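You operate a simulated robot arm through the tools that you are given. There is no shell and no other tool. Be economical: measure what you need, move in short steps, check, and stop when the job is done.

You are at the controls of a simulated robot arm. One attempt, no reset.

JOB
Put things in order on the top of the grey table. At the end: the teal five metre label clip (marked "5 m") stands where the grey bulb stood; the purple beacon stands where the black foam block stood; the black foam block from the top of the grey table is on the brown feet carton; the grey bulb stands where the purple beacon stood; the blue bulb stands on top of the yellow dome of the field beacon; whatever was shut is shut again. Leave all else as you found it, and nothing knocked over.
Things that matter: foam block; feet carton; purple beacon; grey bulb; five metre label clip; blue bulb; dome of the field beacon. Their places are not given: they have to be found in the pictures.

The check looks at the end state, three seconds after you hand in, the way a careful person would. Anything else that was tipped, shoved, dropped, spilled or broken makes it a failure.

ROBOT AND FRAMES
A 6-joint arm with a two-finger parallel gripper, fixed in place. Base frame: the origin is at the foot of the arm, x ahead of it, y to its left, z up; the work surface is at about z = 0. Readings come in m, rad, newtons and seconds.
With the tool pointing down near the work surface it reaches from about 0.18 to 0.46 m from the base axis. Its first joint turns from -1.222 to 1.222 rad. Payload 1.9 kg.
The tool frame sits at the grasp point between the pads (the TCP): z along the fingers, y along the line on which they close. The tips reach 0.023 m beyond it. Largest opening 0.094 m; finger width 0.038, thickness 0.01; the body of the gripper, 0.054 by 0.096 m, starts 0.039 m behind the TCP.
Orientation is that of the tool frame in the base frame, as a unit quaternion [w, x, y, z]. With the fingers straight down and closing along the base's y, the tool's x points along the base's -x, its y along +y and its z along -z.

CONTROLS
- The arm moves only by the tool drive_tool. Its argument "commands" is a list of rows, each a list of 7 numbers: the shift along the tool's x, y, z in cm, then the turn, a rotation vector about the tool's x, y, z in rad, then the finger opening in cm, from 0 to 9.4. In form: [[x, y, z, rx, ry, rz, fingers], ...]. A call has 1 to 10 rows; each row shifts and turns the commanded pose from where the row before left it, along the tool's axes as they then stand. Each row takes 0.2 s and may step no farther than 0.05 m and 0.15 rad from the row before; otherwise, or with a gripper value out of range, the whole call is refused. A pose out of reach is approached as far as the arm can. The call stops where the force on the tool passes 40 N (or 10 N more than at its start, if that is more) or the arm is blocked; 0.2 s more then pass. The fingers move at their own pace (about 0.108 m/s each) and stop on an object; they squeeze with about 36 N. The grip force told is the motor's: it shows also when the fingers shut on nothing. Time passes only in rows, and 0.2 s behind the last, so rows that do not move let the fingers close. It gives the time, the measured TCP pose, the force on the tool (base axes), the opening and the grip force at its end, in the units of the frame above (readings bear some noise).
- Cameras (640 x 400 px; columns grow to the right, rows downward): "scene" is fixed at [0.0431, 0.3034, 0.4294]; the picture's right is [-0.87, -0.49, 0.00], its down [-0.29, 0.52, -0.80] and it looks along [0.39, -0.70, -0.60] (base axes); focal length 214 px, centre (320, 200). "wrist" rides on the gripper at [-0.039, 0, -0.044] in the tool frame; the picture's right is [0.00, -1.00, 0.00], its down [0.97, 0.00, -0.24] and it looks along [0.24, 0.00, 0.97] (tool axes); focal length 218 px, centre (320, 200).
- get_image(camera): a new picture of that camera. It takes no simulated time.
- pixel_to_xyz(camera, pixels): for up to 12 pixels [column, row] of the newest picture of that camera ("zoom" is the newest enlarged one), the place [x, y, z] in the base frame of the surface seen there, good to about 0.002 m, but the place of the scene camera against the robot may be out by one fixed shift of up to 0.012 m in any direction. It takes no simulated time.
- zoom(camera, box): a new picture of the part [left, top, right, bottom] of that camera's present view, enlarged. It takes no simulated time.
- close_job(): hands the job in; it is judged then, once.

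Go step by step. Measure first, check grasps and placings, and put right what went wrong. The budget is 80 turns and 46 pictures, counting those below and the enlarged ones. Unless the task says otherwise, let go and move clear before handing in, and close with one line.

The tools are called after "Request:" by a JSON object that holds its "api" and its "payload". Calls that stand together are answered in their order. drive_tool: Moves the arm, as the interface text tells. Its arguments: {"type":"object","properties":{"commands":{"type":"array"}},"required":["commands"]} The other tools are called the same way: get_image (camera) takes a picture; pixel_to_xyz (camera, pixels) gives the place of the surface under pixels of a picture; zoom (camera, box) takes an enlarged picture of a part of a camera's view; close_job () hands the job in.

At the start:

```text
clock: 0.0
position: [0.2568, 0.1153, 0.2899]
tcp_rot: [0.0, -0.002, 1.0, 0.0]
force: [-0.2, 0.7, -0.6]
gripper_width: 0.0939
grasp_force: 0.2
```

scene: 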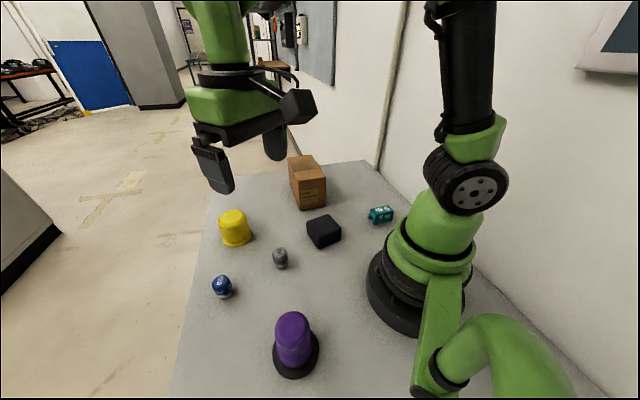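
wrist: 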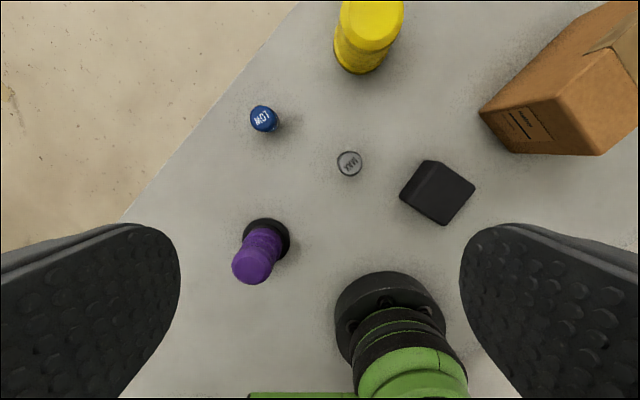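

The pictures show the yellow dome, blue bulb, grey bulb, black block, teal clip, purple beacon and carton. I'll enlarge both views and measure.

Request:
{"api": "zoom", "payload": {"camera": "scene", "box": [190, 140, 430, 290]}}

Request:
{"api": "pixel_to_xyz", "payload": {"camera": "wrist", "pixels": [[264, 119], [349, 163], [437, 192], [427, 162], [474, 187], [443, 223], [402, 194], [370, 25], [252, 268], [268, 222], [560, 110], [300, 180]]}}

Request:
{"api": "pixel_to_xyz", "payload": {"camera": "scene", "pixels": [[222, 280], [280, 250], [323, 223], [381, 209], [232, 214], [291, 320], [300, 160], [308, 192], [375, 214], [388, 213], [319, 368], [281, 266]]}}

```text
2.67 times, centred on (310, 215) of scene
```

zoom: 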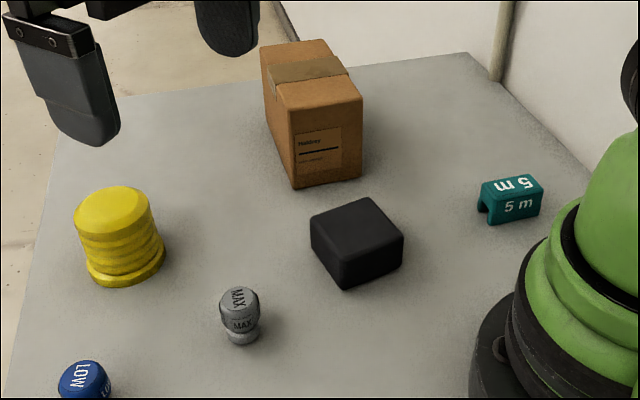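

```text
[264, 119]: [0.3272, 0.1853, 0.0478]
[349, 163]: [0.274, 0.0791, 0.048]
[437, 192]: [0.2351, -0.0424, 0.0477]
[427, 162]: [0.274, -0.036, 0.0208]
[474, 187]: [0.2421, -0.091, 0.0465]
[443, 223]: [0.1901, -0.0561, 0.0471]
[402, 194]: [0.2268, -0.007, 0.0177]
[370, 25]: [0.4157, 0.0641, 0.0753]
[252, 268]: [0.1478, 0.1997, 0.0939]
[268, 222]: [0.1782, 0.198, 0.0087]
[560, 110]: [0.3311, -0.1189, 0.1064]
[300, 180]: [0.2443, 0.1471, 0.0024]
```

```text
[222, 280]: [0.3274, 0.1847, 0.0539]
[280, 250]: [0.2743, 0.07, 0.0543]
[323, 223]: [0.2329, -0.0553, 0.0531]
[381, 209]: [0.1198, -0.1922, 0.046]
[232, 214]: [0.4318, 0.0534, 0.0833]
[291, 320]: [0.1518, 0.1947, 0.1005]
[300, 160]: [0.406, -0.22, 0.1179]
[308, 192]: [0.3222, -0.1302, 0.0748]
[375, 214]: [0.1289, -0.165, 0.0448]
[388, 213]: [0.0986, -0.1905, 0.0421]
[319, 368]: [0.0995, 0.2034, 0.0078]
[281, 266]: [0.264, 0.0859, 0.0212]
```

The wrist heights agree with a table near z = 0, and the scene camera reads about 6 mm high. I'll enlarge the wrist view to get outlines of the block, purple beacon and bulbs.

Request:
{"api": "zoom", "payload": {"camera": "wrist", "box": [220, 90, 500, 290]}}

```text
2.00 times, centred on (360, 190) of wrist
```

zoom: 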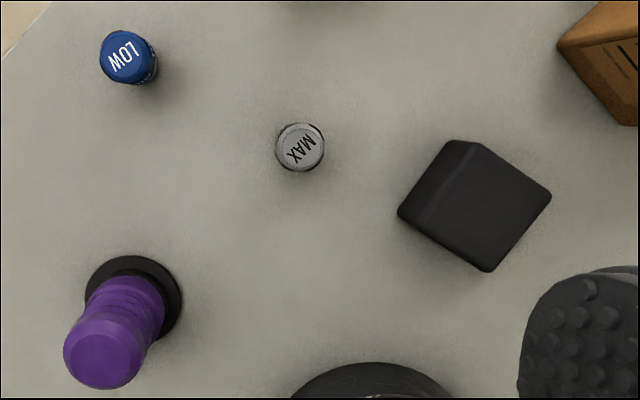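

The block's edges sit diagonally in this view. I'll measure its top corners and the purple beacon's base and top rims.

Request:
{"api": "pixel_to_xyz", "payload": {"camera": "zoom", "pixels": [[480, 150], [546, 198], [490, 266], [430, 214], [485, 205], [105, 355], [135, 260], [90, 285], [178, 300], [300, 147], [165, 332], [128, 58]]}}

Request:
{"api": "pixel_to_xyz", "payload": {"camera": "wrist", "pixels": [[350, 155], [349, 170], [342, 163], [357, 163], [264, 110], [264, 128], [255, 119], [273, 119], [345, 10], [395, 10], [368, 45], [370, 2]]}}

```text
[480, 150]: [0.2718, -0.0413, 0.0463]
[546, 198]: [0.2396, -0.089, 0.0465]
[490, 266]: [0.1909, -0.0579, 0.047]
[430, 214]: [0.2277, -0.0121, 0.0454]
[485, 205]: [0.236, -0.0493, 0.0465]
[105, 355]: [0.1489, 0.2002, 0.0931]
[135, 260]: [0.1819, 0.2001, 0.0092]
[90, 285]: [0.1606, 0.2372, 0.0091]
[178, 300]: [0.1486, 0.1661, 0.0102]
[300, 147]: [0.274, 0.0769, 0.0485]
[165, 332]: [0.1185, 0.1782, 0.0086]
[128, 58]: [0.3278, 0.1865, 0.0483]
```

```text
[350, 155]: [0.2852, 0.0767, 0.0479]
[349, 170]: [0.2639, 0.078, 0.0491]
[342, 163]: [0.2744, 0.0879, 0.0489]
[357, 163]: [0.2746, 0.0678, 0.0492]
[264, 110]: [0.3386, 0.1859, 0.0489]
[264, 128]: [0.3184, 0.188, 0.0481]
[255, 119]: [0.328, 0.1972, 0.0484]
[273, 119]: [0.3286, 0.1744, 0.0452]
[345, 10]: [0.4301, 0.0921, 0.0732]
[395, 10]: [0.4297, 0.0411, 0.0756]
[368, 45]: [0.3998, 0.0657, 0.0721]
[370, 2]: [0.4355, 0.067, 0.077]
```

The block centre is about (0.2325, -0.050), its top is at z 0.0465, and its edges run at 56° and -33.5°. I'll move over it, turn 0.585 rad, and look at the carton side.

Request:
{"api": "drive_tool", "payload": {"commands": [[0.61, -4.13, 0, 0, 0, 0, 9.4], [0.61, -4.13, 0, 0, 0, 0, 9.4], [0.61, -4.13, 0, 0, 0, 0, 9.4], [0.61, -4.13, 0, 0, 0, 0, 9.4], [0, 0, 0, 0, 0, 0.146, 9.4], [0, 0, 0, 0, 0, 0.146, 9.4], [0, 0, 0, 0, 0, 0.146, 9.4], [0, 0, 0, 0, 0, 0.147, 9.4], [0, 0, 0, 0, 0, 0, 9.4]]}}

Request:
{"api": "get_image", "payload": {"camera": "wrist"}}

```text
clock: 2.0
position: [0.2321, -0.0508, 0.2907]
tcp_rot: [0.0, 0.289, 0.957, 0.001]
force: [-0.4, -0.4, -0.3]
gripper_width: 0.0936
grasp_force: 0.1
```

```text
41 pictures are left
```

wrist: 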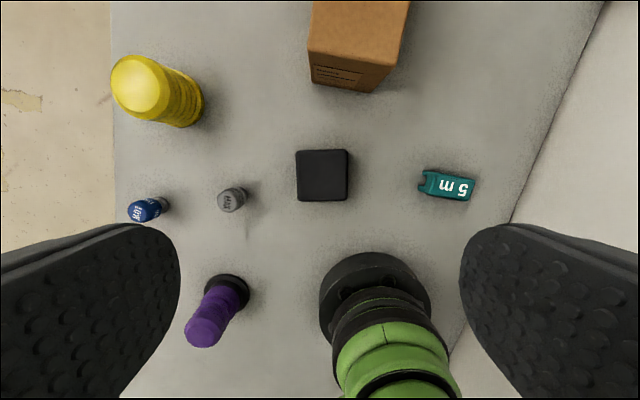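

The block now lies square to the tool at about (322, 175), and the dome, carton and clip are all in view. I'll measure each of them.

Request:
{"api": "pixel_to_xyz", "payload": {"camera": "wrist", "pixels": [[299, 153], [346, 152], [345, 194], [300, 196], [312, 55], [395, 60], [403, 5], [316, 5], [140, 88], [118, 85], [163, 88], [140, 62]]}}

Request:
{"api": "pixel_to_xyz", "payload": {"camera": "wrist", "pixels": [[140, 112], [430, 174], [428, 193], [473, 178], [468, 199], [450, 187], [420, 180], [424, 182], [322, 148], [322, 198], [140, 211], [230, 200]]}}

Request:
{"api": "zoom", "payload": {"camera": "wrist", "box": [390, 140, 510, 215]}}

```text
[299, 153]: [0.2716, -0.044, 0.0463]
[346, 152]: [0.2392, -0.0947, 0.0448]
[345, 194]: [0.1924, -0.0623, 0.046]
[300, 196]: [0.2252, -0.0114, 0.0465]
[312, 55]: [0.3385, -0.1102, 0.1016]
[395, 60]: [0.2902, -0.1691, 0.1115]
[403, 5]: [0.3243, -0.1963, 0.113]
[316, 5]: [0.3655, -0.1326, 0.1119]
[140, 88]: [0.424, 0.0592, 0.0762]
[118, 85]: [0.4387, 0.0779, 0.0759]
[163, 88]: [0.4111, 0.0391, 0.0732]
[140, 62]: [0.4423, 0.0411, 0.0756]
```

```text
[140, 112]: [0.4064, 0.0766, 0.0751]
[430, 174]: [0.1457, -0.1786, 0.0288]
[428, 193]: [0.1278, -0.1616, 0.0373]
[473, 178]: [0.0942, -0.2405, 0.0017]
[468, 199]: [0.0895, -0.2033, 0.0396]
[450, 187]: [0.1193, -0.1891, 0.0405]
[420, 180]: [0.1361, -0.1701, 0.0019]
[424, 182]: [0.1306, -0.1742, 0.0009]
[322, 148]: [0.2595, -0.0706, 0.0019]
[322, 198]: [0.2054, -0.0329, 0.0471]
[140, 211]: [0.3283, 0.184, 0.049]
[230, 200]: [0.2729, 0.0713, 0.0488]
```

```text
5.33 times, centred on (450, 178) of wrist
```

zoom: 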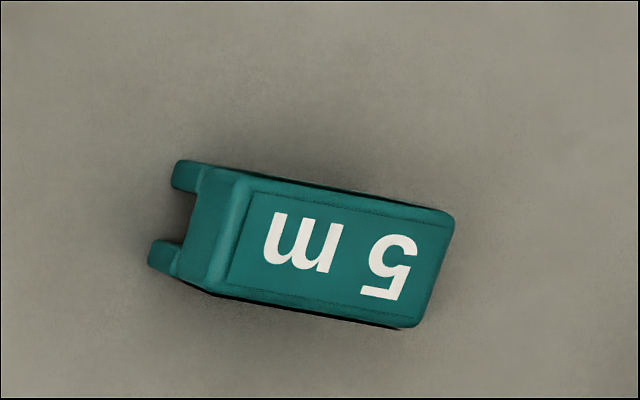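

The block centre is about (0.232, -0.053) and the tool is right above it. The dome top centre is about (0.424, 0.060) at z 0.076, so I'll descend and grip the block.

Request:
{"api": "drive_tool", "payload": {"commands": [[0, 0, 4.38, 0, 0, 0, 9.4], [0, 0, 4.38, 0, 0, 0, 9.4], [0, 0, 4.38, 0, 0, 0, 9.4], [0, 0, 4.38, 0, 0, 0, 9.4], [0, 0, 4.38, 0, 0, 0, 9.4], [0, 0, 4.3, 0, 0, 0, 9.4], [0, 0, 0, 0, 0, 0, 9.4], [0, 0, 0, 0, 0, 0, 4], [0, 0, 0, 0, 0, 0, 4], [0, 0, 0, 0, 0, 0, 4]]}}

Request:
{"api": "pixel_to_xyz", "payload": {"camera": "scene", "pixels": [[297, 179], [324, 174], [290, 158], [312, 156], [305, 168]]}}

```text
clock: 4.2
position: [0.2326, -0.0497, 0.028]
tcp_rot: [0.0, 0.287, 0.958, 0.001]
force: [0.2, 0.3, -0.4]
gripper_width: 0.0689
grasp_force: 35.6
```

```text
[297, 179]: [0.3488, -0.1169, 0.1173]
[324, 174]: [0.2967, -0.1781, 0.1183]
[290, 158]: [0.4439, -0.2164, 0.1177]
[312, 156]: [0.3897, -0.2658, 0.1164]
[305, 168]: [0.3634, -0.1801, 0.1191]
```

The grip shows 0.0689 m at 35.6 N, wider than I measured, so I'll look before lifting.

Request:
{"api": "get_image", "payload": {"camera": "scene"}}

Request:
{"api": "get_image", "payload": {"camera": "wrist"}}

```text
39 pictures are left
```

scene: 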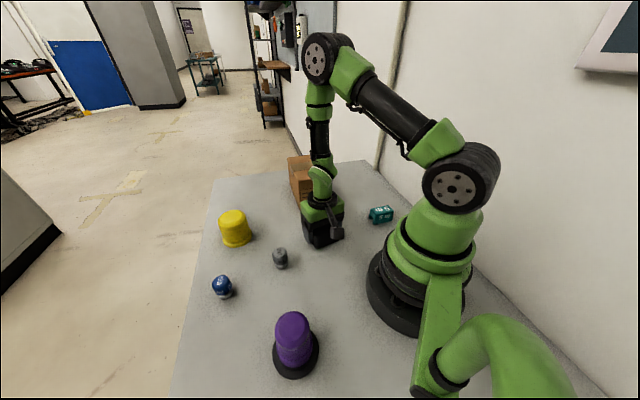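

```text
38 pictures are left
```

wrist: 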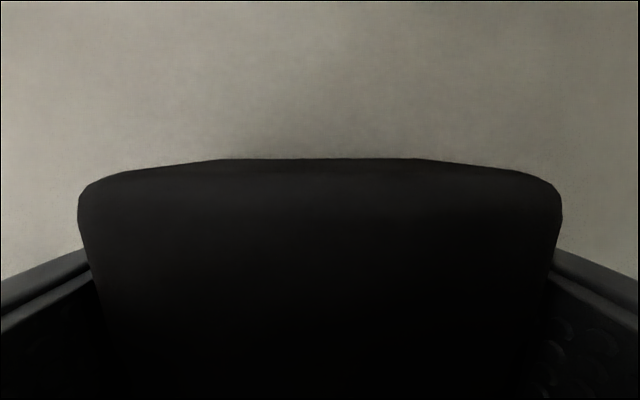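

Both fingers are flush on the block. I'll lift and look at the carton from here.

Request:
{"api": "drive_tool", "payload": {"commands": [[0, 0, -4, 0, 0, 0, 4], [0, 0, -5, 0, 0, 0, 4], [0, 0, -5, 0, 0, 0, 4], [0, 0, -5, 0, 0, 0, 4], [0, 0, -4, 0, 0, 0, 4], [0, 0, 0, 0, 0, 0, 4]]}}

Request:
{"api": "get_image", "payload": {"camera": "wrist"}}

```text
clock: 5.6
position: [0.2326, -0.0506, 0.2575]
tcp_rot: [0.001, 0.288, 0.958, 0.001]
force: [-0.1, 0.2, -0.7]
gripper_width: 0.069
grasp_force: 36.0
```

```text
37 pictures are left
```

wrist: 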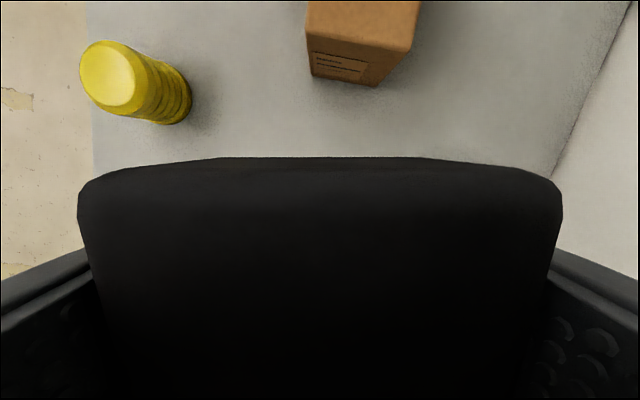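

The carton front edge is in view near (360, 40). I'll move part of the way over at this height and look again.

Request:
{"api": "drive_tool", "payload": {"commands": [[-3, -2.2, 0, 0, 0, 0, 4], [-3, -2.2, 0, 0, 0, 0, 4], [-3, 0, 0, 0, 0, 0, 4], [-2, 0, 0, 0, 0, 0, 4], [0, 0, 0, 0, 0, 0, 4]]}}

Request:
{"api": "get_image", "payload": {"camera": "wrist"}}

```text
clock: 6.8
position: [0.3003, -0.1478, 0.2582]
tcp_rot: [0.0, 0.288, 0.958, 0.001]
force: [0.0, -0.9, 0.3]
gripper_width: 0.0691
grasp_force: 35.8
```

```text
36 pictures are left
```

wrist: 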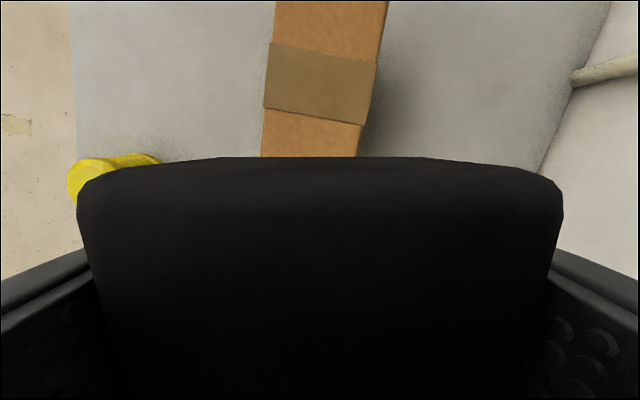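

I can see the carton top and tape strip around (320, 80). I'll measure its edges.

Request:
{"api": "pixel_to_xyz", "payload": {"camera": "wrist", "pixels": [[266, 140], [358, 150], [271, 60], [372, 85], [277, 5], [382, 8], [268, 100], [366, 115], [320, 80]]}}

```text
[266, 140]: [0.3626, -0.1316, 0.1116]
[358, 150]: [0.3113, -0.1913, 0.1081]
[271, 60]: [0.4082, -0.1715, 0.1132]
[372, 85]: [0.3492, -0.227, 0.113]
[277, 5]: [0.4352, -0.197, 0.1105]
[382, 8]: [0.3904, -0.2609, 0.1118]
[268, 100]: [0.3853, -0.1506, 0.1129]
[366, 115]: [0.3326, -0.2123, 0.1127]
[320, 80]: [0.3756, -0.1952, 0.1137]
```

The carton edges run at about -42°, its top is at z 0.1128, and its middle is about (0.369, -0.194). I'll turn 0.145 rad, move to about (0.362, -0.187) and come down just above the top.

Request:
{"api": "drive_tool", "payload": {"commands": [[0, 0, 0, 0, 0, 0.145, 4], [-3.6, 0.6, 0, 0, 0, 0, 4], [-3.6, 0.6, 0, 0, 0, 0, 4], [0, 0, 3.5, 0, 0, 0, 4], [0, 0, 3.5, 0, 0, 0, 4], [0, 0, 3, 0, 0, 0, 4], [0, 0, 0, 0, 0, 0, 4]]}}

Request:
{"api": "get_image", "payload": {"camera": "scene"}}

```text
clock: 8.4
position: [0.3605, -0.1857, 0.1595]
tcp_rot: [0.001, 0.356, 0.935, 0.001]
force: [0.8, 0.2, -0.2]
gripper_width: 0.069
grasp_force: 36.2
```

```text
35 pictures are left
```

scene: 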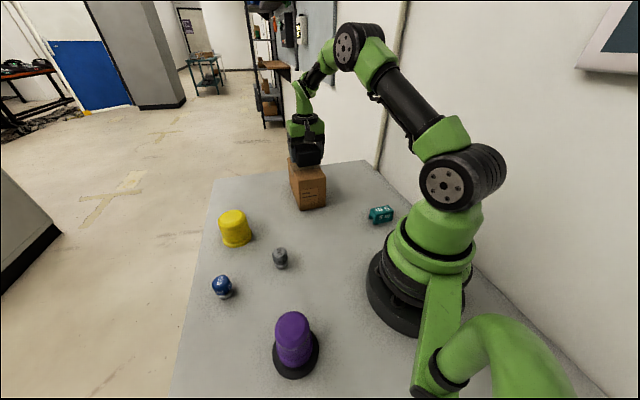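

The block is centred over the carton, about 18 mm above it. I'll lower in small steps until contact.

Request:
{"api": "drive_tool", "payload": {"commands": [[0, 0, 1.0, 0, 0, 0, 4], [0, 0, 0.5, 0, 0, 0, 4], [0, 0, 0.2, 0, 0, 0, 4], [0, 0, 0.1, 0, 0, 0, 4], [0, 0, 0, 0, 0, 0, 4]]}}

```text
clock: 9.6
position: [0.3622, -0.1874, 0.14]
tcp_rot: [-0.001, 0.356, 0.935, 0.001]
force: [0.2, 0.9, -1.0]
gripper_width: 0.0689
grasp_force: 36.1
```

There is still no clear contact at z 0.140, so I'll go down a little further.

Request:
{"api": "drive_tool", "payload": {"commands": [[0, 0, 0.1, 0, 0, 0, 4], [0, 0, 0, 0, 0, 0, 4]]}}

```text
clock: 10.2
position: [0.3625, -0.1859, 0.139]
tcp_rot: [-0.001, 0.356, 0.934, 0.001]
force: [-1.0, 0.8, -0.2]
gripper_width: 0.0691
grasp_force: 36.5
```

Request:
{"api": "drive_tool", "payload": {"commands": [[0, 0, 0.1, 0, 0, 0, 4], [0, 0, 0, 0, 0, 0, 4]]}}

Request:
{"api": "zoom", "payload": {"camera": "scene", "box": [265, 110, 345, 160]}}

```text
clock: 10.8
position: [0.3627, -0.1867, 0.1377]
tcp_rot: [0.001, 0.356, 0.935, 0.001]
force: [0.3, 0.7, 0.1]
gripper_width: 0.069
grasp_force: 35.5
```

```text
8.00 times, centred on (305, 135) of scene
```

zoom: 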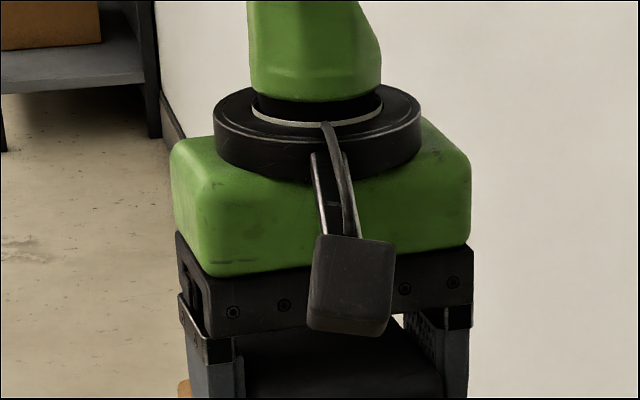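

The zoom ends above the contact line and the force is still near zero. I'll lower 1.5 mm more, slowly.

Request:
{"api": "drive_tool", "payload": {"commands": [[0, 0, 0.1, 0, 0, 0, 4], [0, 0, 0.05, 0, 0, 0, 4], [0, 0, 0, 0, 0, 0, 4]]}}

Request:
{"api": "zoom", "payload": {"camera": "scene", "box": [265, 145, 345, 195]}}

```text
clock: 11.6
position: [0.3626, -0.1878, 0.1371]
tcp_rot: [0.001, 0.356, 0.934, 0.001]
force: [-0.1, 2.3, 5.1]
gripper_width: 0.0688
grasp_force: 36.2
```

```text
8.00 times, centred on (305, 170) of scene
```

zoom: 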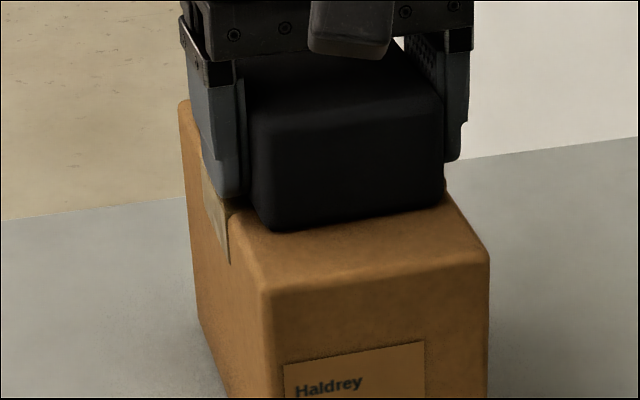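

Contact shows 5 N and the block sits flat on the carton. I'll release and rise.

Request:
{"api": "drive_tool", "payload": {"commands": [[0, 0, 0, 0, 0, 0, 9.4], [0, 0, 0, 0, 0, 0, 9.4], [0, 0, -2, 0, 0, 0, 9.4], [0, 0, -4, 0, 0, 0, 9.4], [0, 0, -4, 0, 0, 0, 9.4], [0, 0, -4, 0, 0, 0, 9.4], [4, 0, 0, 0, 0, 0, 9.4], [4, 0, 0, 0, 0, 0, 9.4], [0, 0, 0, 0, 0, 0, 9.4]]}}

Request:
{"api": "get_image", "payload": {"camera": "wrist"}}

```text
clock: 13.6
position: [0.3001, -0.1322, 0.2765]
tcp_rot: [-0.001, 0.357, 0.934, 0.001]
force: [0.1, -1.4, -0.2]
gripper_width: 0.094
grasp_force: 0.0
```

```text
32 pictures are left
```

wrist: 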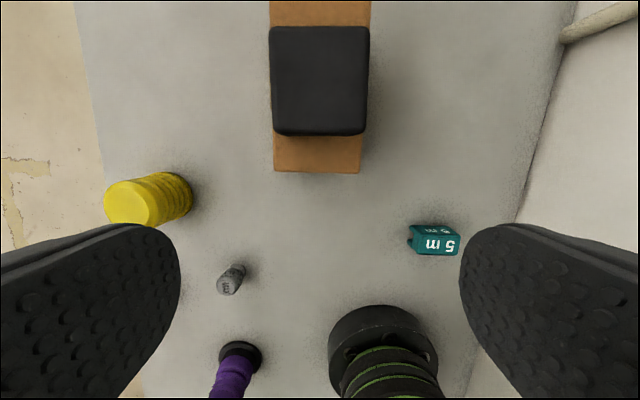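

The block rests flat on the carton. Next I'll turn back square and go above the purple beacon.

Request:
{"api": "drive_tool", "payload": {"commands": [[0, 0, 0, 0, 0, -0.1458, 9.4], [0, 0, 0, 0, 0, -0.1458, 9.4], [0, 0, 0, 0, 0, -0.1458, 9.4], [0, 0, 0, 0, 0, -0.1458, 9.4], [0, 0, 0, 0, 0, -0.1458, 9.4], [1.5, 4.7, 0, 0, 0, 0, 9.4], [1.5, 4.7, 0, 0, 0, 0, 9.4], [1.5, 4.7, 0, 0, 0, 0, 9.4], [1.5, 4.7, 0, 0, 0, 0, 9.4]]}}

Request:
{"api": "drive_tool", "payload": {"commands": [[1.5, 3.7, 0, 0, 0, 0, 9.4], [1.5, 3.6, 0, 0, 0, 0, 9.4], [1.5, 3.6, 0, 0, 0, 0, 9.4], [1.5, 3.6, 0, 0, 0, 0, 9.4], [0, 0, 0, 0, 0, 0, 9.4]]}}

Request:
{"api": "get_image", "payload": {"camera": "wrist"}}

```text
clock: 15.6
position: [0.2418, 0.0564, 0.2763]
tcp_rot: [0.0, 0.0, 1.0, 0.001]
force: [1.2, 0.3, -1.0]
gripper_width: 0.0939
grasp_force: 0.0
```

```text
clock: 16.8
position: [0.1817, 0.1997, 0.2772]
tcp_rot: [0.0, 0.0, 1.0, 0.0]
force: [0.5, -0.2, -0.9]
gripper_width: 0.0939
grasp_force: 0.1
```

```text
31 pictures are left
```

wrist: 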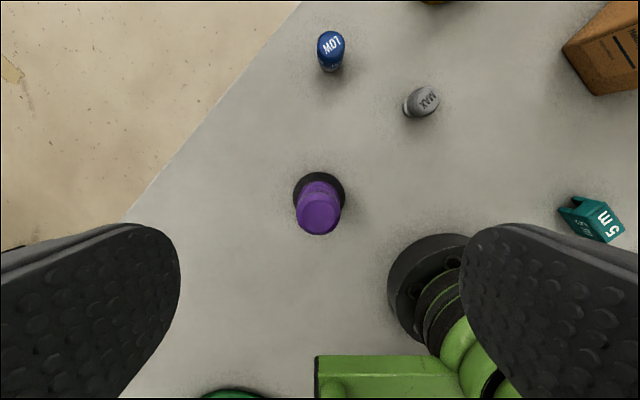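

The purple beacon is now at (320, 210). I'll measure its rims and also the green part at (390, 370).

Request:
{"api": "pixel_to_xyz", "payload": {"camera": "wrist", "pixels": [[319, 211], [299, 207], [341, 207], [319, 233], [319, 172], [294, 192], [344, 192], [320, 180], [390, 375], [325, 360], [235, 393], [440, 270]]}}

Request:
{"api": "pixel_to_xyz", "payload": {"camera": "scene", "pixels": [[445, 345], [430, 385], [520, 340], [470, 345]]}}

```text
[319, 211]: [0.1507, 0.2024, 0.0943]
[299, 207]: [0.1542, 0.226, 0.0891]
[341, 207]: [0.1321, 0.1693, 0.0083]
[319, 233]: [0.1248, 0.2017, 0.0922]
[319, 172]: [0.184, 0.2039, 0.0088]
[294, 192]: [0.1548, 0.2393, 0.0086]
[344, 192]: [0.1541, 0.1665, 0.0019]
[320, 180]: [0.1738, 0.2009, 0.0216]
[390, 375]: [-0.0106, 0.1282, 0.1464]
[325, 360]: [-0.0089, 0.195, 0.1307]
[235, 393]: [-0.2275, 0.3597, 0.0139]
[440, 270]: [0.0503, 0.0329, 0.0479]
```

```text
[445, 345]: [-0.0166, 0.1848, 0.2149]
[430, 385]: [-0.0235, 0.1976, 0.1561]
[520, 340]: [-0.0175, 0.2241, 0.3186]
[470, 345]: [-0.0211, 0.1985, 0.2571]
```

The purple beacon is centred at about (0.148, 0.2025), with its top at 0.094 and a radius of about 0.024. The green fixture stays at x < 0, so I'll centre and descend to z 0.063.

Request:
{"api": "drive_tool", "payload": {"commands": [[3.37, 0.28, 0, 0, 0, 0, 9.4], [0, 0, 4, 0, 0, 0, 9.4], [0, 0, 4, 0, 0, 0, 9.4], [0, 0, 4, 0, 0, 0, 9.4], [0, 0, 4, 0, 0, 0, 9.4], [0, 0, 3, 0, 0, 0, 9.4], [0, 0, 2.3, 0, 0, 0, 9.4], [0, 0, 0, 0, 0, 0, 9.4]]}}

Request:
{"api": "get_image", "payload": {"camera": "scene"}}

```text
clock: 18.6
position: [0.1467, 0.2018, 0.0631]
tcp_rot: [0.001, 0.0, 1.0, 0.001]
force: [0.4, 0.2, 0.8]
gripper_width: 0.0941
grasp_force: 0.0
```

```text
30 pictures are left
```

scene: 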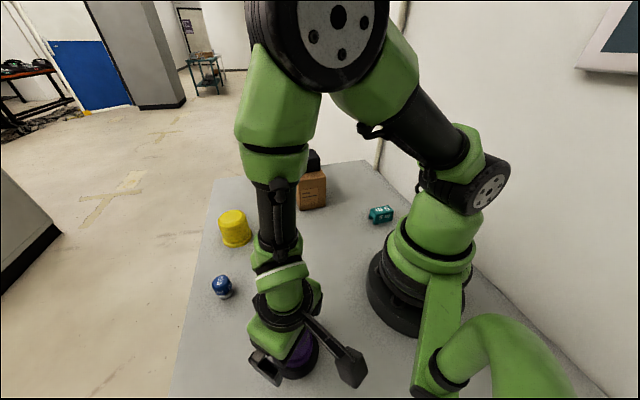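

The fingers straddle the beacon with no contact. I'll close and lift.

Request:
{"api": "drive_tool", "payload": {"commands": [[0, 0, 0, 0, 0, 0, 3], [0, 0, 0, 0, 0, 0, 3], [0, 0, 0, 0, 0, 0, 3]]}}

Request:
{"api": "drive_tool", "payload": {"commands": [[0, 0, -3, 0, 0, 0, 3], [0, 0, -4, 0, 0, 0, 3], [0, 0, -4, 0, 0, 0, 3], [0, 0, 0, 0, 0, 0, 3]]}}

Request:
{"api": "get_image", "payload": {"camera": "scene"}}

```text
clock: 19.4
position: [0.149, 0.2027, 0.0637]
tcp_rot: [0.0, 0.001, 1.0, 0.0]
force: [0.0, -0.6, 0.2]
gripper_width: 0.0501
grasp_force: 35.9
```

```text
clock: 20.4
position: [0.147, 0.2028, 0.1754]
tcp_rot: [-0.001, 0.0, 1.0, 0.0]
force: [-0.2, -0.2, -4.8]
gripper_width: 0.0501
grasp_force: 36.4
```

```text
29 pictures are left
```

scene: 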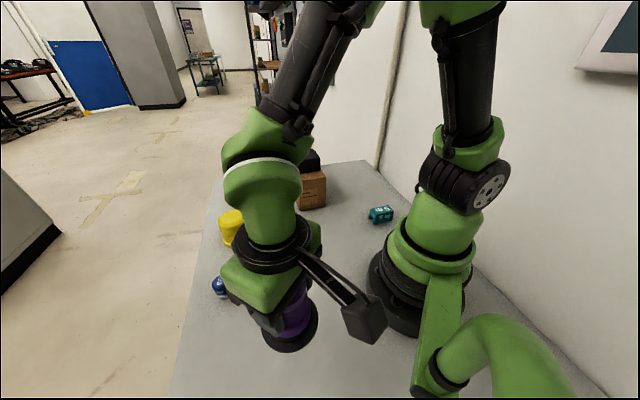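

The beacon is held at 0.050 m and lifted. I'll carry it to the block's old spot (0.232, -0.052) and go down to near the table.

Request:
{"api": "drive_tool", "payload": {"commands": [[-1.4, -4.24, 0, 0, 0, 0, 3], [-1.4, -4.24, 0, 0, 0, 0, 3], [-1.4, -4.24, 0, 0, 0, 0, 3], [-1.4, -4.24, 0, 0, 0, 0, 3], [-1.4, -4.24, 0, 0, 0, 0, 3], [-1.4, -4.24, 0, 0, 0, 0, 3], [0, 0, 0, 0, 0, 0, 3], [0, 0, 5, 0, 0, 0, 3], [0, 0, 4.5, 0, 0, 0, 3], [0, 0, 0, 0, 0, 0, 3]]}}

```text
clock: 22.6
position: [0.2327, -0.0518, 0.0776]
tcp_rot: [0.0, 0.0, 1.0, 0.0]
force: [0.6, 0.3, -5.8]
gripper_width: 0.0501
grasp_force: 35.8
```

Request:
{"api": "drive_tool", "payload": {"commands": [[0, 0, 1.0, 0, 0, 0, 3], [0, 0, 0.3, 0, 0, 0, 3], [0, 0, 0.1, 0, 0, 0, 3], [0, 0, 0, 0, 0, 0, 3]]}}

```text
clock: 23.6
position: [0.2335, -0.0509, 0.0651]
tcp_rot: [0.001, 0.0, 1.0, 0.0]
force: [0.0, -0.6, -4.2]
gripper_width: 0.0501
grasp_force: 35.4
```

The force is still -4.2 N, so the beacon's weight is hanging. I'll lower about 1.5 mm more.

Request:
{"api": "drive_tool", "payload": {"commands": [[0, 0, 0.1, 0, 0, 0, 3], [0, 0, 0.07, 0, 0, 0, 3], [0, 0, 0, 0, 0, 0, 3]]}}

```text
clock: 24.4
position: [0.2324, -0.0523, 0.0627]
tcp_rot: [0.001, 0.0, 1.0, -0.001]
force: [-3.5, 6.6, 29.8]
gripper_width: 0.05
grasp_force: 35.4
```

It is on the table with 30 N of push. I'll ease up 1 mm, release and rise.

Request:
{"api": "drive_tool", "payload": {"commands": [[0, 0, -0.08, 0, 0, 0, 3], [0, 0, 0, 0, 0, 0, 9.4], [0, 0, 0, 0, 0, 0, 9.4], [0, 0, -4, 0, 0, 0, 9.4], [0, 0, -5, 0, 0, 0, 9.4], [0, 0, -5, 0, 0, 0, 9.4], [0, 0, -5, 0, 0, 0, 9.4], [0, 0, 0, 0, 0, 0, 9.4]]}}

Request:
{"api": "get_image", "payload": {"camera": "wrist"}}

```text
clock: 26.2
position: [0.2348, -0.0533, 0.2555]
tcp_rot: [0.001, -0.001, 1.0, 0.0]
force: [-1.0, 0.5, 0.6]
gripper_width: 0.0938
grasp_force: 0.1
```

```text
28 pictures are left
```

wrist: 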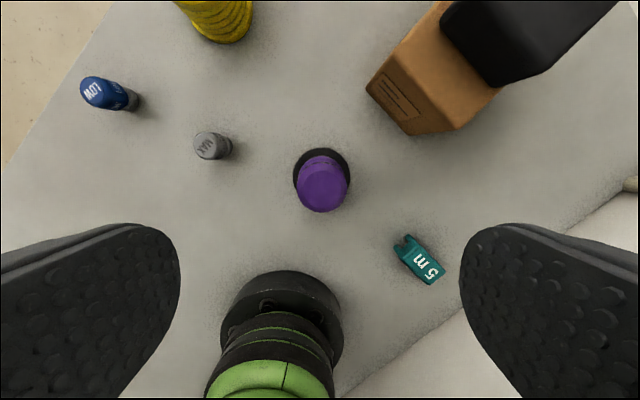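

The purple beacon stands upright on the block's old spot. Next is the grey bulb: I'll move over it and partly down to check.

Request:
{"api": "drive_tool", "payload": {"commands": [[-1.0, 3.25, 0, 0, 0, 0, 9.4], [-1.0, 3.25, 0, 0, 0, 0, 9.4], [-1.0, 3.25, 0, 0, 0, 0, 9.4], [-1.0, 3.25, 0, 0, 0, 0, 6], [0, 0, 4, 0, 0, 0, 6], [0, 0, 4, 0, 0, 0, 6], [0, 0, 4, 0, 0, 0, 6], [0, 0, 0, 0, 0, 0, 6]]}}

Request:
{"api": "get_image", "payload": {"camera": "wrist"}}

```text
clock: 28.0
position: [0.2738, 0.0772, 0.1331]
tcp_rot: [0.0, 0.0, 1.0, 0.001]
force: [0.0, -0.3, 0.0]
gripper_width: 0.0601
grasp_force: 0.0
```

```text
27 pictures are left
```

wrist: 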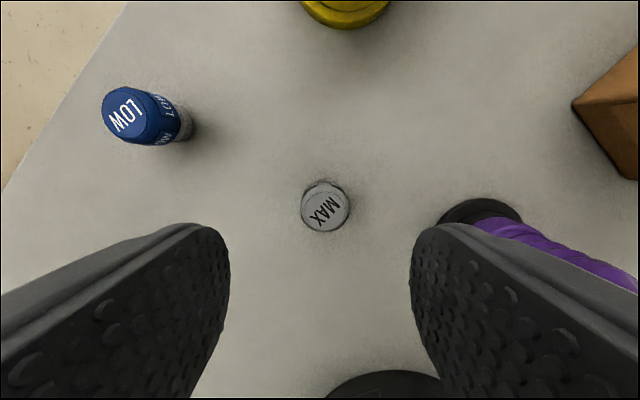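

Request:
{"api": "pixel_to_xyz", "payload": {"camera": "wrist", "pixels": [[325, 209], [304, 208], [347, 208], [325, 190], [325, 229], [323, 182], [124, 113], [104, 113], [150, 113]]}}

```text
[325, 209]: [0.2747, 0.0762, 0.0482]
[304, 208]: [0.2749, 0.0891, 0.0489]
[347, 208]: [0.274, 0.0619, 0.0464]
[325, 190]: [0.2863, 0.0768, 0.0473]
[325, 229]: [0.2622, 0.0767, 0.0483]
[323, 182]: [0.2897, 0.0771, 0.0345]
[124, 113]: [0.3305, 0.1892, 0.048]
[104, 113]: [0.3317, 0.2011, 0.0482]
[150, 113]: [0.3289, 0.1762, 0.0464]
```

The grey bulb's centre is at (0.2743, 0.076), 0.027 wide. I'll shift 1 mm, descend to z 0.033 and close.

Request:
{"api": "drive_tool", "payload": {"commands": [[0, -0.1, 4, 0, 0, 0, 6], [0, 0, 3.5, 0, 0, 0, 6], [0, 0, 2.5, 0, 0, 0, 6], [0, 0, 0, 0, 0, 0, 6], [0, 0, 0, 0, 0, 0, 1.5], [0, 0, 0, 0, 0, 0, 1.5], [0, 0, 0, 0, 0, 0, 1.5]]}}

Request:
{"api": "drive_tool", "payload": {"commands": [[0, 0, -3, 0, 0, 0, 1.5], [0, 0, -4, 0, 0, 0, 1.5], [0, 0, -4, 0, 0, 0, 1.5], [0, 0, 0, 0, 0, 0, 1.5]]}}

Request:
{"api": "get_image", "payload": {"camera": "wrist"}}

```text
clock: 29.6
position: [0.2736, 0.0797, 0.0334]
tcp_rot: [-0.001, 0.0, 1.0, 0.001]
force: [0.5, 0.2, 0.9]
gripper_width: 0.0299
grasp_force: 36.3
```

```text
clock: 30.6
position: [0.2737, 0.0769, 0.1434]
tcp_rot: [0.0, 0.0, 1.0, 0.0]
force: [-0.9, -0.1, -0.6]
gripper_width: 0.0297
grasp_force: 35.8
```

```text
26 pictures are left
```

wrist: 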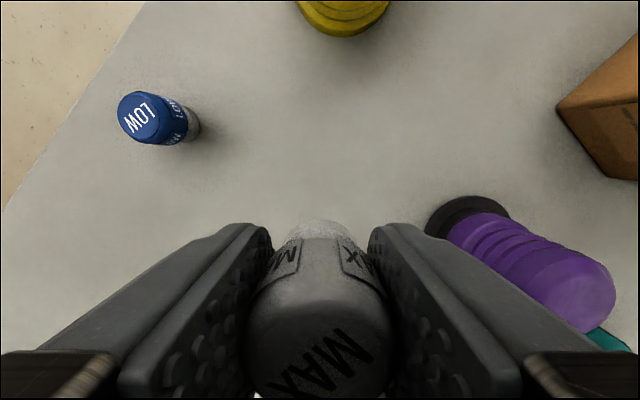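

The grey bulb is held upright. I'll carry it to the purple beacon's old spot (0.148, 0.2025).

Request:
{"api": "drive_tool", "payload": {"commands": [[3.15, 3.15, 0, 0, 0, 0, 1.5], [3.15, 3.15, 0, 0, 0, 0, 1.5], [3.15, 3.15, 0, 0, 0, 0, 1.5], [3.15, 3.15, 0, 0, 0, 0, 1.5], [0, 0, 0, 0, 0, 0, 1.5], [0, 0, 4, 0, 0, 0, 1.5], [0, 0, 4, 0, 0, 0, 1.5], [0, 0, 2.4, 0, 0, 0, 1.5], [0, 0, 0.3, 0, 0, 0, 1.5], [0, 0, 0, 0, 0, 0, 1.5]]}}

```text
clock: 32.8
position: [0.1469, 0.2029, 0.0391]
tcp_rot: [0.0, 0.0, 1.0, 0.001]
force: [-0.5, 0.3, -0.2]
gripper_width: 0.0298
grasp_force: 36.8
```

Request:
{"api": "drive_tool", "payload": {"commands": [[0, 0, 0.2, 0, 0, 0, 1.5], [0, 0, 0.1, 0, 0, 0, 1.5], [0, 0, 0, 0, 0, 0, 1.5]]}}

```text
clock: 33.6
position: [0.1465, 0.2025, 0.0348]
tcp_rot: [0.0, -0.001, 1.0, 0.001]
force: [-0.5, 0.3, -0.1]
gripper_width: 0.0296
grasp_force: 36.0
```

There is no contact yet at z 0.0348, so I'll keep lowering gently.

Request:
{"api": "drive_tool", "payload": {"commands": [[0, 0, 0.1, 0, 0, 0, 1.5], [0, 0, 0.07, 0, 0, 0, 1.5], [0, 0, 0, 0, 0, 0, 1.5]]}}

```text
clock: 34.4
position: [0.1473, 0.203, 0.033]
tcp_rot: [0.001, 0.0, 1.0, 0.0]
force: [0.8, -1.2, 23.9]
gripper_width: 0.0295
grasp_force: 35.2
```

Contact shows 24 N. I'll ease up, release, rise and look.

Request:
{"api": "drive_tool", "payload": {"commands": [[0, 0, -0.07, 0, 0, 0, 1.5], [0, 0, 0, 0, 0, 0, 6], [0, 0, 0, 0, 0, 0, 6], [0, 0, -4, 0, 0, 0, 6], [0, 0, -5, 0, 0, 0, 6], [0, 0, -5, 0, 0, 0, 6], [0, 0, -5, 0, 0, 0, 6], [0, 0, -3, 0, 0, 0, 9.4], [0, 0, 0, 0, 0, 0, 9.4]]}}

Request:
{"api": "get_image", "payload": {"camera": "scene"}}

Request:
{"api": "get_image", "payload": {"camera": "wrist"}}

```text
clock: 36.4
position: [0.1447, 0.2025, 0.2529]
tcp_rot: [0.001, -0.001, 1.0, 0.001]
force: [0.5, 0.4, 0.4]
gripper_width: 0.0937
grasp_force: 0.1
```

```text
25 pictures are left
```

scene: 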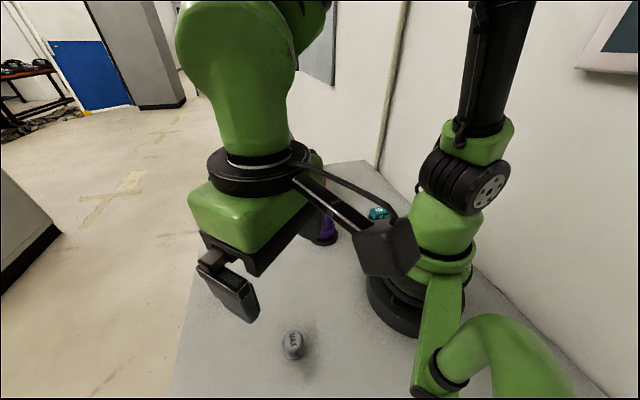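

```text
24 pictures are left
```

wrist: 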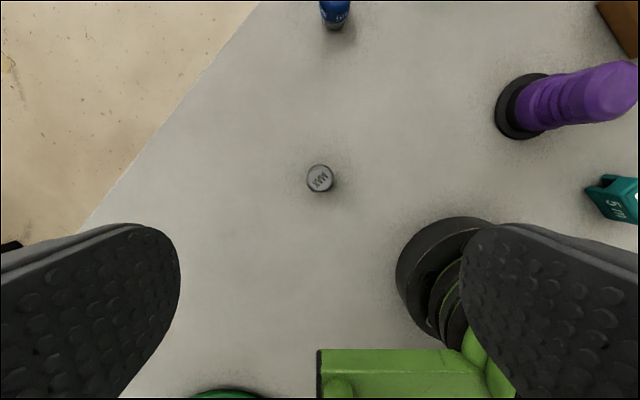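

The grey bulb stands well at (320, 178). Next is the teal clip: I'll swing around at height via (0.25, 0.03), turning the gripper as I go.

Request:
{"api": "drive_tool", "payload": {"commands": [[-2.1, -3.45, 0, 0, 0, 0, 9.4], [-2.1, -3.45, 0, 0, 0, 0, 9.4], [-2.1, -3.45, 0, 0, 0, 0, 9.4], [-2.1, -3.45, 0, 0, 0, 0, 9.4], [-2.1, -3.45, 0, 0, 0, 0, 9.4], [0, 0, 0, 0, 0, 0.1357, 9.4], [0, 0, 0, 0, 0, 0.1357, 9.4], [0, 0, 0, 0, 0, 0.1357, 9.4], [0, 0, 0, 0, 0, 0.1357, 9.4]]}}

Request:
{"api": "drive_tool", "payload": {"commands": [[0, 0, 0, 0, 0, 0.1357, 9.4], [0, 0, 0, 0, 0, 0.1357, 9.4], [0, 0, 0, 0, 0, 0.1357, 9.4], [0, 0, 0, 0, 0, 0.1357, 9.4], [0, 0, 0, 0, 0, 0.1357, 9.4], [-2.89, -3.18, 0, 0, 0, 0, 9.4], [-2.89, -3.18, 0, 0, 0, 0, 9.4], [-2.89, -3.18, 0, 0, 0, 0, 9.4], [-2.89, -3.18, 0, 0, 0, 0, 9.4], [-2.89, -3.18, 0, 0, 0, 0, 9.4]]}}

Request:
{"api": "drive_tool", "payload": {"commands": [[0, 0, 0, 0, 0, 0.1374, 9.4], [0, 0, 0, 0, 0, 0.1374, 9.4], [0, 0, 0, 0, 0, 0.1374, 9.4], [0, 0, 0, 0, 0, 0.1374, 9.4], [0, 0, 0, 0, 0, 0.1374, 9.4], [0, 0, 0, 0, 0, 0.1374, 9.4], [0, 0, 0, 0, 0, 0.1374, 9.4], [0, 0, 0, 0, 0, 0.1374, 9.4], [0, 0, 0, 0, 0, 0, 9.4]]}}

Request:
{"api": "get_image", "payload": {"camera": "wrist"}}

```text
clock: 38.4
position: [0.2522, 0.0302, 0.2535]
tcp_rot: [0.0, 0.269, 0.963, 0.001]
force: [0.1, 0.1, 0.9]
gripper_width: 0.094
grasp_force: 0.1
```

```text
clock: 40.6
position: [0.1517, -0.1598, 0.2516]
tcp_rot: [0.0, 0.573, 0.819, 0.001]
force: [0.5, 0.5, 0.4]
gripper_width: 0.0941
grasp_force: 0.1
```

```text
clock: 42.6
position: [0.1528, -0.1593, 0.2533]
tcp_rot: [-0.001, 0.917, 0.398, 0.001]
force: [0.1, -0.3, -0.1]
gripper_width: 0.0942
grasp_force: 0.1
```

```text
23 pictures are left
```

wrist: 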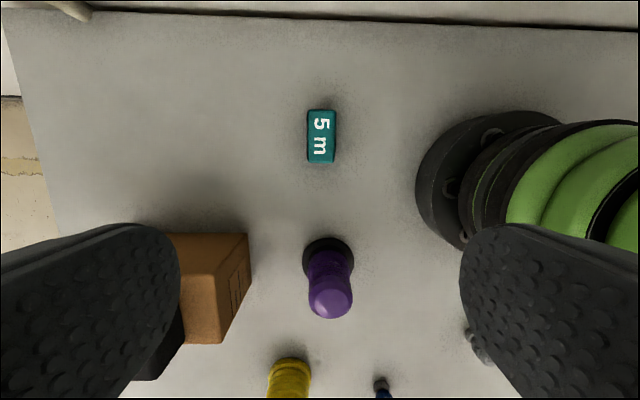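

The clip is nearly square to the tool at (321, 137). I'll measure its corners and the wall line beyond it.

Request:
{"api": "zoom", "payload": {"camera": "wrist", "box": [270, 100, 380, 169]}}

Request:
{"api": "pixel_to_xyz", "payload": {"camera": "wrist", "pixels": [[310, 112], [333, 112], [334, 161], [309, 160], [321, 137], [320, 22], [320, 10], [500, 28], [308, 137], [335, 137]]}}

```text
5.80 times, centred on (325, 134) of wrist
```

zoom: 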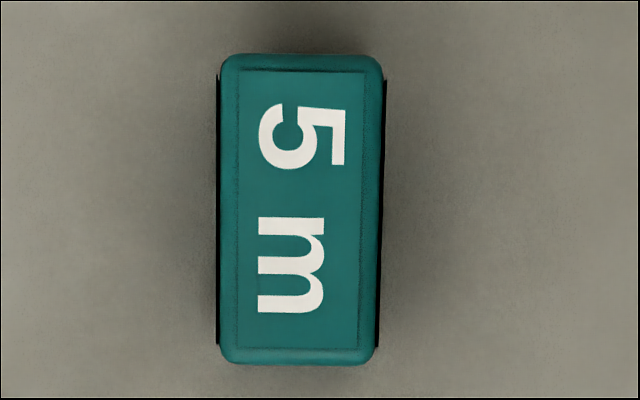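

```text
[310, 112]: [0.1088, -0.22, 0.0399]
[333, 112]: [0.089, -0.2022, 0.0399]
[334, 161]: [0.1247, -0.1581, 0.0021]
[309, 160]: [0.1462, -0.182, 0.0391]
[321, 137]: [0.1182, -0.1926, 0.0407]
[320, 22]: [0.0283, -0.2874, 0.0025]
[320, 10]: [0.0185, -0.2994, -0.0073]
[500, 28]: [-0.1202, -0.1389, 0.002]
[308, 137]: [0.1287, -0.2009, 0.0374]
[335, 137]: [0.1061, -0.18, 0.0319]
```

The clip's centre is about (0.1177, -0.192) and its top is at 0.040. I'll centre over it and descend to 0.027.

Request:
{"api": "drive_tool", "payload": {"commands": [[-2.4, -0.16, 0, 0, 0, 0, 7], [-2.35, -0.16, 0, 0, 0, 0, 7], [0, 0, 4, 0, 0, 0, 7], [0, 0, 4, 0, 0, 0, 7], [0, 0, 4, 0, 0, 0, 7], [0, 0, 4, 0, 0, 0, 7], [0, 0, 0, 0, 0, 0, 7]]}}

Request:
{"api": "get_image", "payload": {"camera": "wrist"}}

```text
clock: 44.2
position: [0.1151, -0.1932, 0.0913]
tcp_rot: [-0.001, 0.917, 0.399, 0.001]
force: [-0.3, -0.6, 0.9]
gripper_width: 0.0702
grasp_force: 0.2
```

```text
21 pictures are left
```

wrist: 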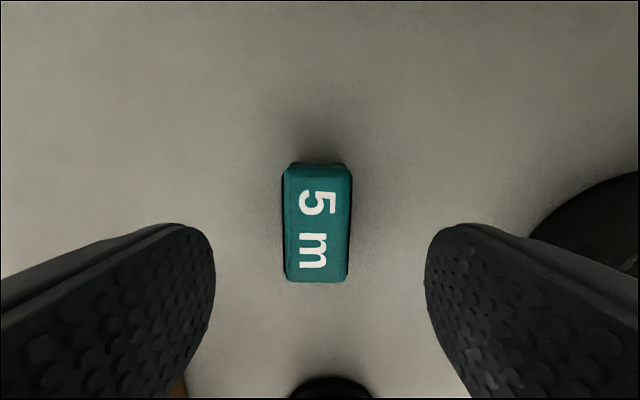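

Request:
{"api": "pixel_to_xyz", "payload": {"camera": "wrist", "pixels": [[318, 170], [318, 278], [287, 225], [350, 225], [318, 225]]}}

```text
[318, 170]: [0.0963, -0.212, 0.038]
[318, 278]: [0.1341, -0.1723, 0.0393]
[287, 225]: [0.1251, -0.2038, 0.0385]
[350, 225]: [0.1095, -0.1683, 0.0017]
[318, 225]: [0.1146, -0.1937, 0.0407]
```

The clip centre (0.1152, -0.192) matches the tool position. I'll descend and grip.

Request:
{"api": "drive_tool", "payload": {"commands": [[0, 0, 3, 0, 0, 0, 7], [0, 0, 2, 0, 0, 0, 7], [0, 0, 1.4, 0, 0, 0, 7], [0, 0, 0, 0, 0, 0, 7], [0, 0, 0, 0, 0, 0, 1.5], [0, 0, 0, 0, 0, 0, 1.5], [0, 0, 0, 0, 0, 0, 1.5]]}}

Request:
{"api": "drive_tool", "payload": {"commands": [[0, 0, -3, 0, 0, 0, 1.5], [0, 0, -4, 0, 0, 0, 1.5], [0, 0, -4, 0, 0, 0, 1.5], [0, 0, -4, 0, 0, 0, 1.5], [0, 0, 0, 0, 0, 0, 1.5]]}}

Request:
{"api": "get_image", "payload": {"camera": "wrist"}}

```text
clock: 45.8
position: [0.1173, -0.1914, 0.0285]
tcp_rot: [0.0, 0.917, 0.4, 0.002]
force: [0.4, -0.1, -0.6]
gripper_width: 0.031
grasp_force: 36.3
```

```text
clock: 47.0
position: [0.1179, -0.1916, 0.1808]
tcp_rot: [0.0, 0.917, 0.399, 0.0]
force: [-0.4, -0.2, -0.5]
gripper_width: 0.0313
grasp_force: 36.1
```

```text
20 pictures are left
```

wrist: 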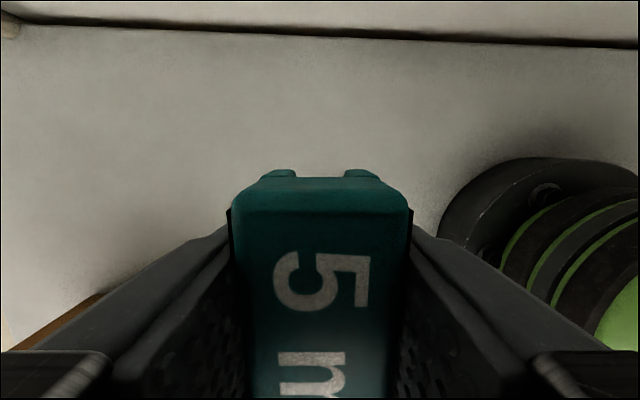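

The clip is held. I'll raise, turn partly back, and carry it to the grey bulb's old spot (0.2743, 0.0765).

Request:
{"api": "drive_tool", "payload": {"commands": [[0, 0, -2, 0, 0, -0.1374, 1.5], [0, 0, -2, 0, 0, -0.1374, 1.5], [0, 0, 0, 0, 0, -0.1374, 1.5], [0, 0, 0, 0, 0, -0.1374, 1.5], [0, 0, 0, 0, 0, -0.1374, 1.5], [0, 0, 0, 0, 0, -0.1374, 1.5], [0, 0, 0, 0, 0, -0.1374, 1.5], [0, 0, 0, 0, 0, -0.1374, 1.5], [0, 0, 0, 0, 0, 0, 1.5]]}}

Request:
{"api": "drive_tool", "payload": {"commands": [[2.83, 3.43, 0, 0, 0, 0, 1.5], [2.83, 3.43, 0, 0, 0, 0, 1.5], [2.83, 3.43, 0, 0, 0, 0, 1.5], [2.83, 3.43, 0, 0, 0, 0, 1.5], [2.83, 3.43, 0, 0, 0, 0, 1.5], [2.83, 3.43, 0, 0, 0, 0, 1.5], [2.83, 3.43, 0, 0, 0, 0, 1.5], [0, 0, 0, 0, 0, 0, 1.5]]}}

```text
clock: 49.0
position: [0.1161, -0.193, 0.2194]
tcp_rot: [0.0, 0.573, 0.82, 0.0]
force: [0.0, 1.1, -1.3]
gripper_width: 0.0309
grasp_force: 36.5
```

```text
clock: 50.8
position: [0.2762, 0.0787, 0.2161]
tcp_rot: [0.001, 0.574, 0.819, 0.0]
force: [-0.1, 0.2, 0.0]
gripper_width: 0.031
grasp_force: 36.3
```

Request:
{"api": "drive_tool", "payload": {"commands": [[-0.08, -0.12, 4.5, 0, 0, 0, 1.5], [0, 0, 4.5, 0, 0, 0, 1.5], [0, 0, 4.5, 0, 0, 0, 1.5], [0, 0, 3.5, 0, 0, 0, 1.5], [0, 0, 1, 0, 0, 0, 1.5], [0, 0, 0, 0, 0, 0, 1.5]]}}

```text
clock: 52.2
position: [0.2747, 0.0773, 0.0389]
tcp_rot: [0.001, 0.574, 0.819, 0.0]
force: [-0.1, 0.0, -0.8]
gripper_width: 0.0311
grasp_force: 35.9
```

Request:
{"api": "drive_tool", "payload": {"commands": [[0, 0, 0.6, 0, 0, 0, 1.5], [0, 0, 0.2, 0, 0, 0, 1.5], [0, 0, 0.1, 0, 0, 0, 1.5], [0, 0, 0, 0, 0, 0, 1.5]]}}

```text
clock: 53.2
position: [0.2734, 0.0745, 0.0296]
tcp_rot: [0.0, 0.574, 0.819, 0.0]
force: [0.4, -0.4, 0.1]
gripper_width: 0.0308
grasp_force: 35.7
```

There is no contact yet at 0.0296, so I'll lower a bit more.

Request:
{"api": "drive_tool", "payload": {"commands": [[0, 0, 0.1, 0, 0, 0, 1.5], [0, 0, 0.07, 0, 0, 0, 1.5], [0, 0, 0, 0, 0, 0, 1.5]]}}

```text
clock: 54.0
position: [0.2739, 0.0759, 0.0287]
tcp_rot: [0.0, 0.574, 0.819, 0.002]
force: [-0.1, 0.1, -0.4]
gripper_width: 0.0312
grasp_force: 36.5
```

Request:
{"api": "drive_tool", "payload": {"commands": [[0, 0, 0.08, 0, 0, 0, 1.5], [0, 0, 0.05, 0, 0, 0, 1.5], [0, 0, 0, 0, 0, 0, 1.5]]}}

```text
clock: 54.8
position: [0.2744, 0.0747, 0.027]
tcp_rot: [0.001, 0.573, 0.819, 0.002]
force: [-6.3, -2.6, 28.8]
gripper_width: 0.031
grasp_force: 36.1
```

Contact shows 29 N. I'll ease up, release, rise and look toward the blue bulb.

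Request:
{"api": "drive_tool", "payload": {"commands": [[0, 0, -0.08, 0, 0, 0, 1.5], [0, 0, 0, 0, 0, 0, 6], [0, 0, 0, 0, 0, 0, 6], [0, 0, -4, 0, 0, 0, 6], [0, 0, -5, 0, 0, 0, 6], [0, 0, -5, 0, 0, 0, 6], [0, 0, -5, 0, 0, 0, 6], [0, 0, -3, 0, 0, 0, 6], [0, 0, 0, 0, 0, 0, 6]]}}

Request:
{"api": "get_image", "payload": {"camera": "wrist"}}

```text
clock: 56.8
position: [0.274, 0.0756, 0.2476]
tcp_rot: [-0.001, 0.574, 0.819, 0.0]
force: [-0.7, -0.7, -0.9]
gripper_width: 0.06
grasp_force: 0.2
```

```text
19 pictures are left
```

wrist: 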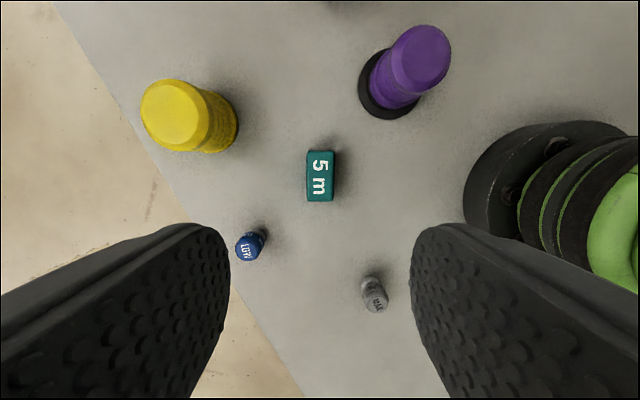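

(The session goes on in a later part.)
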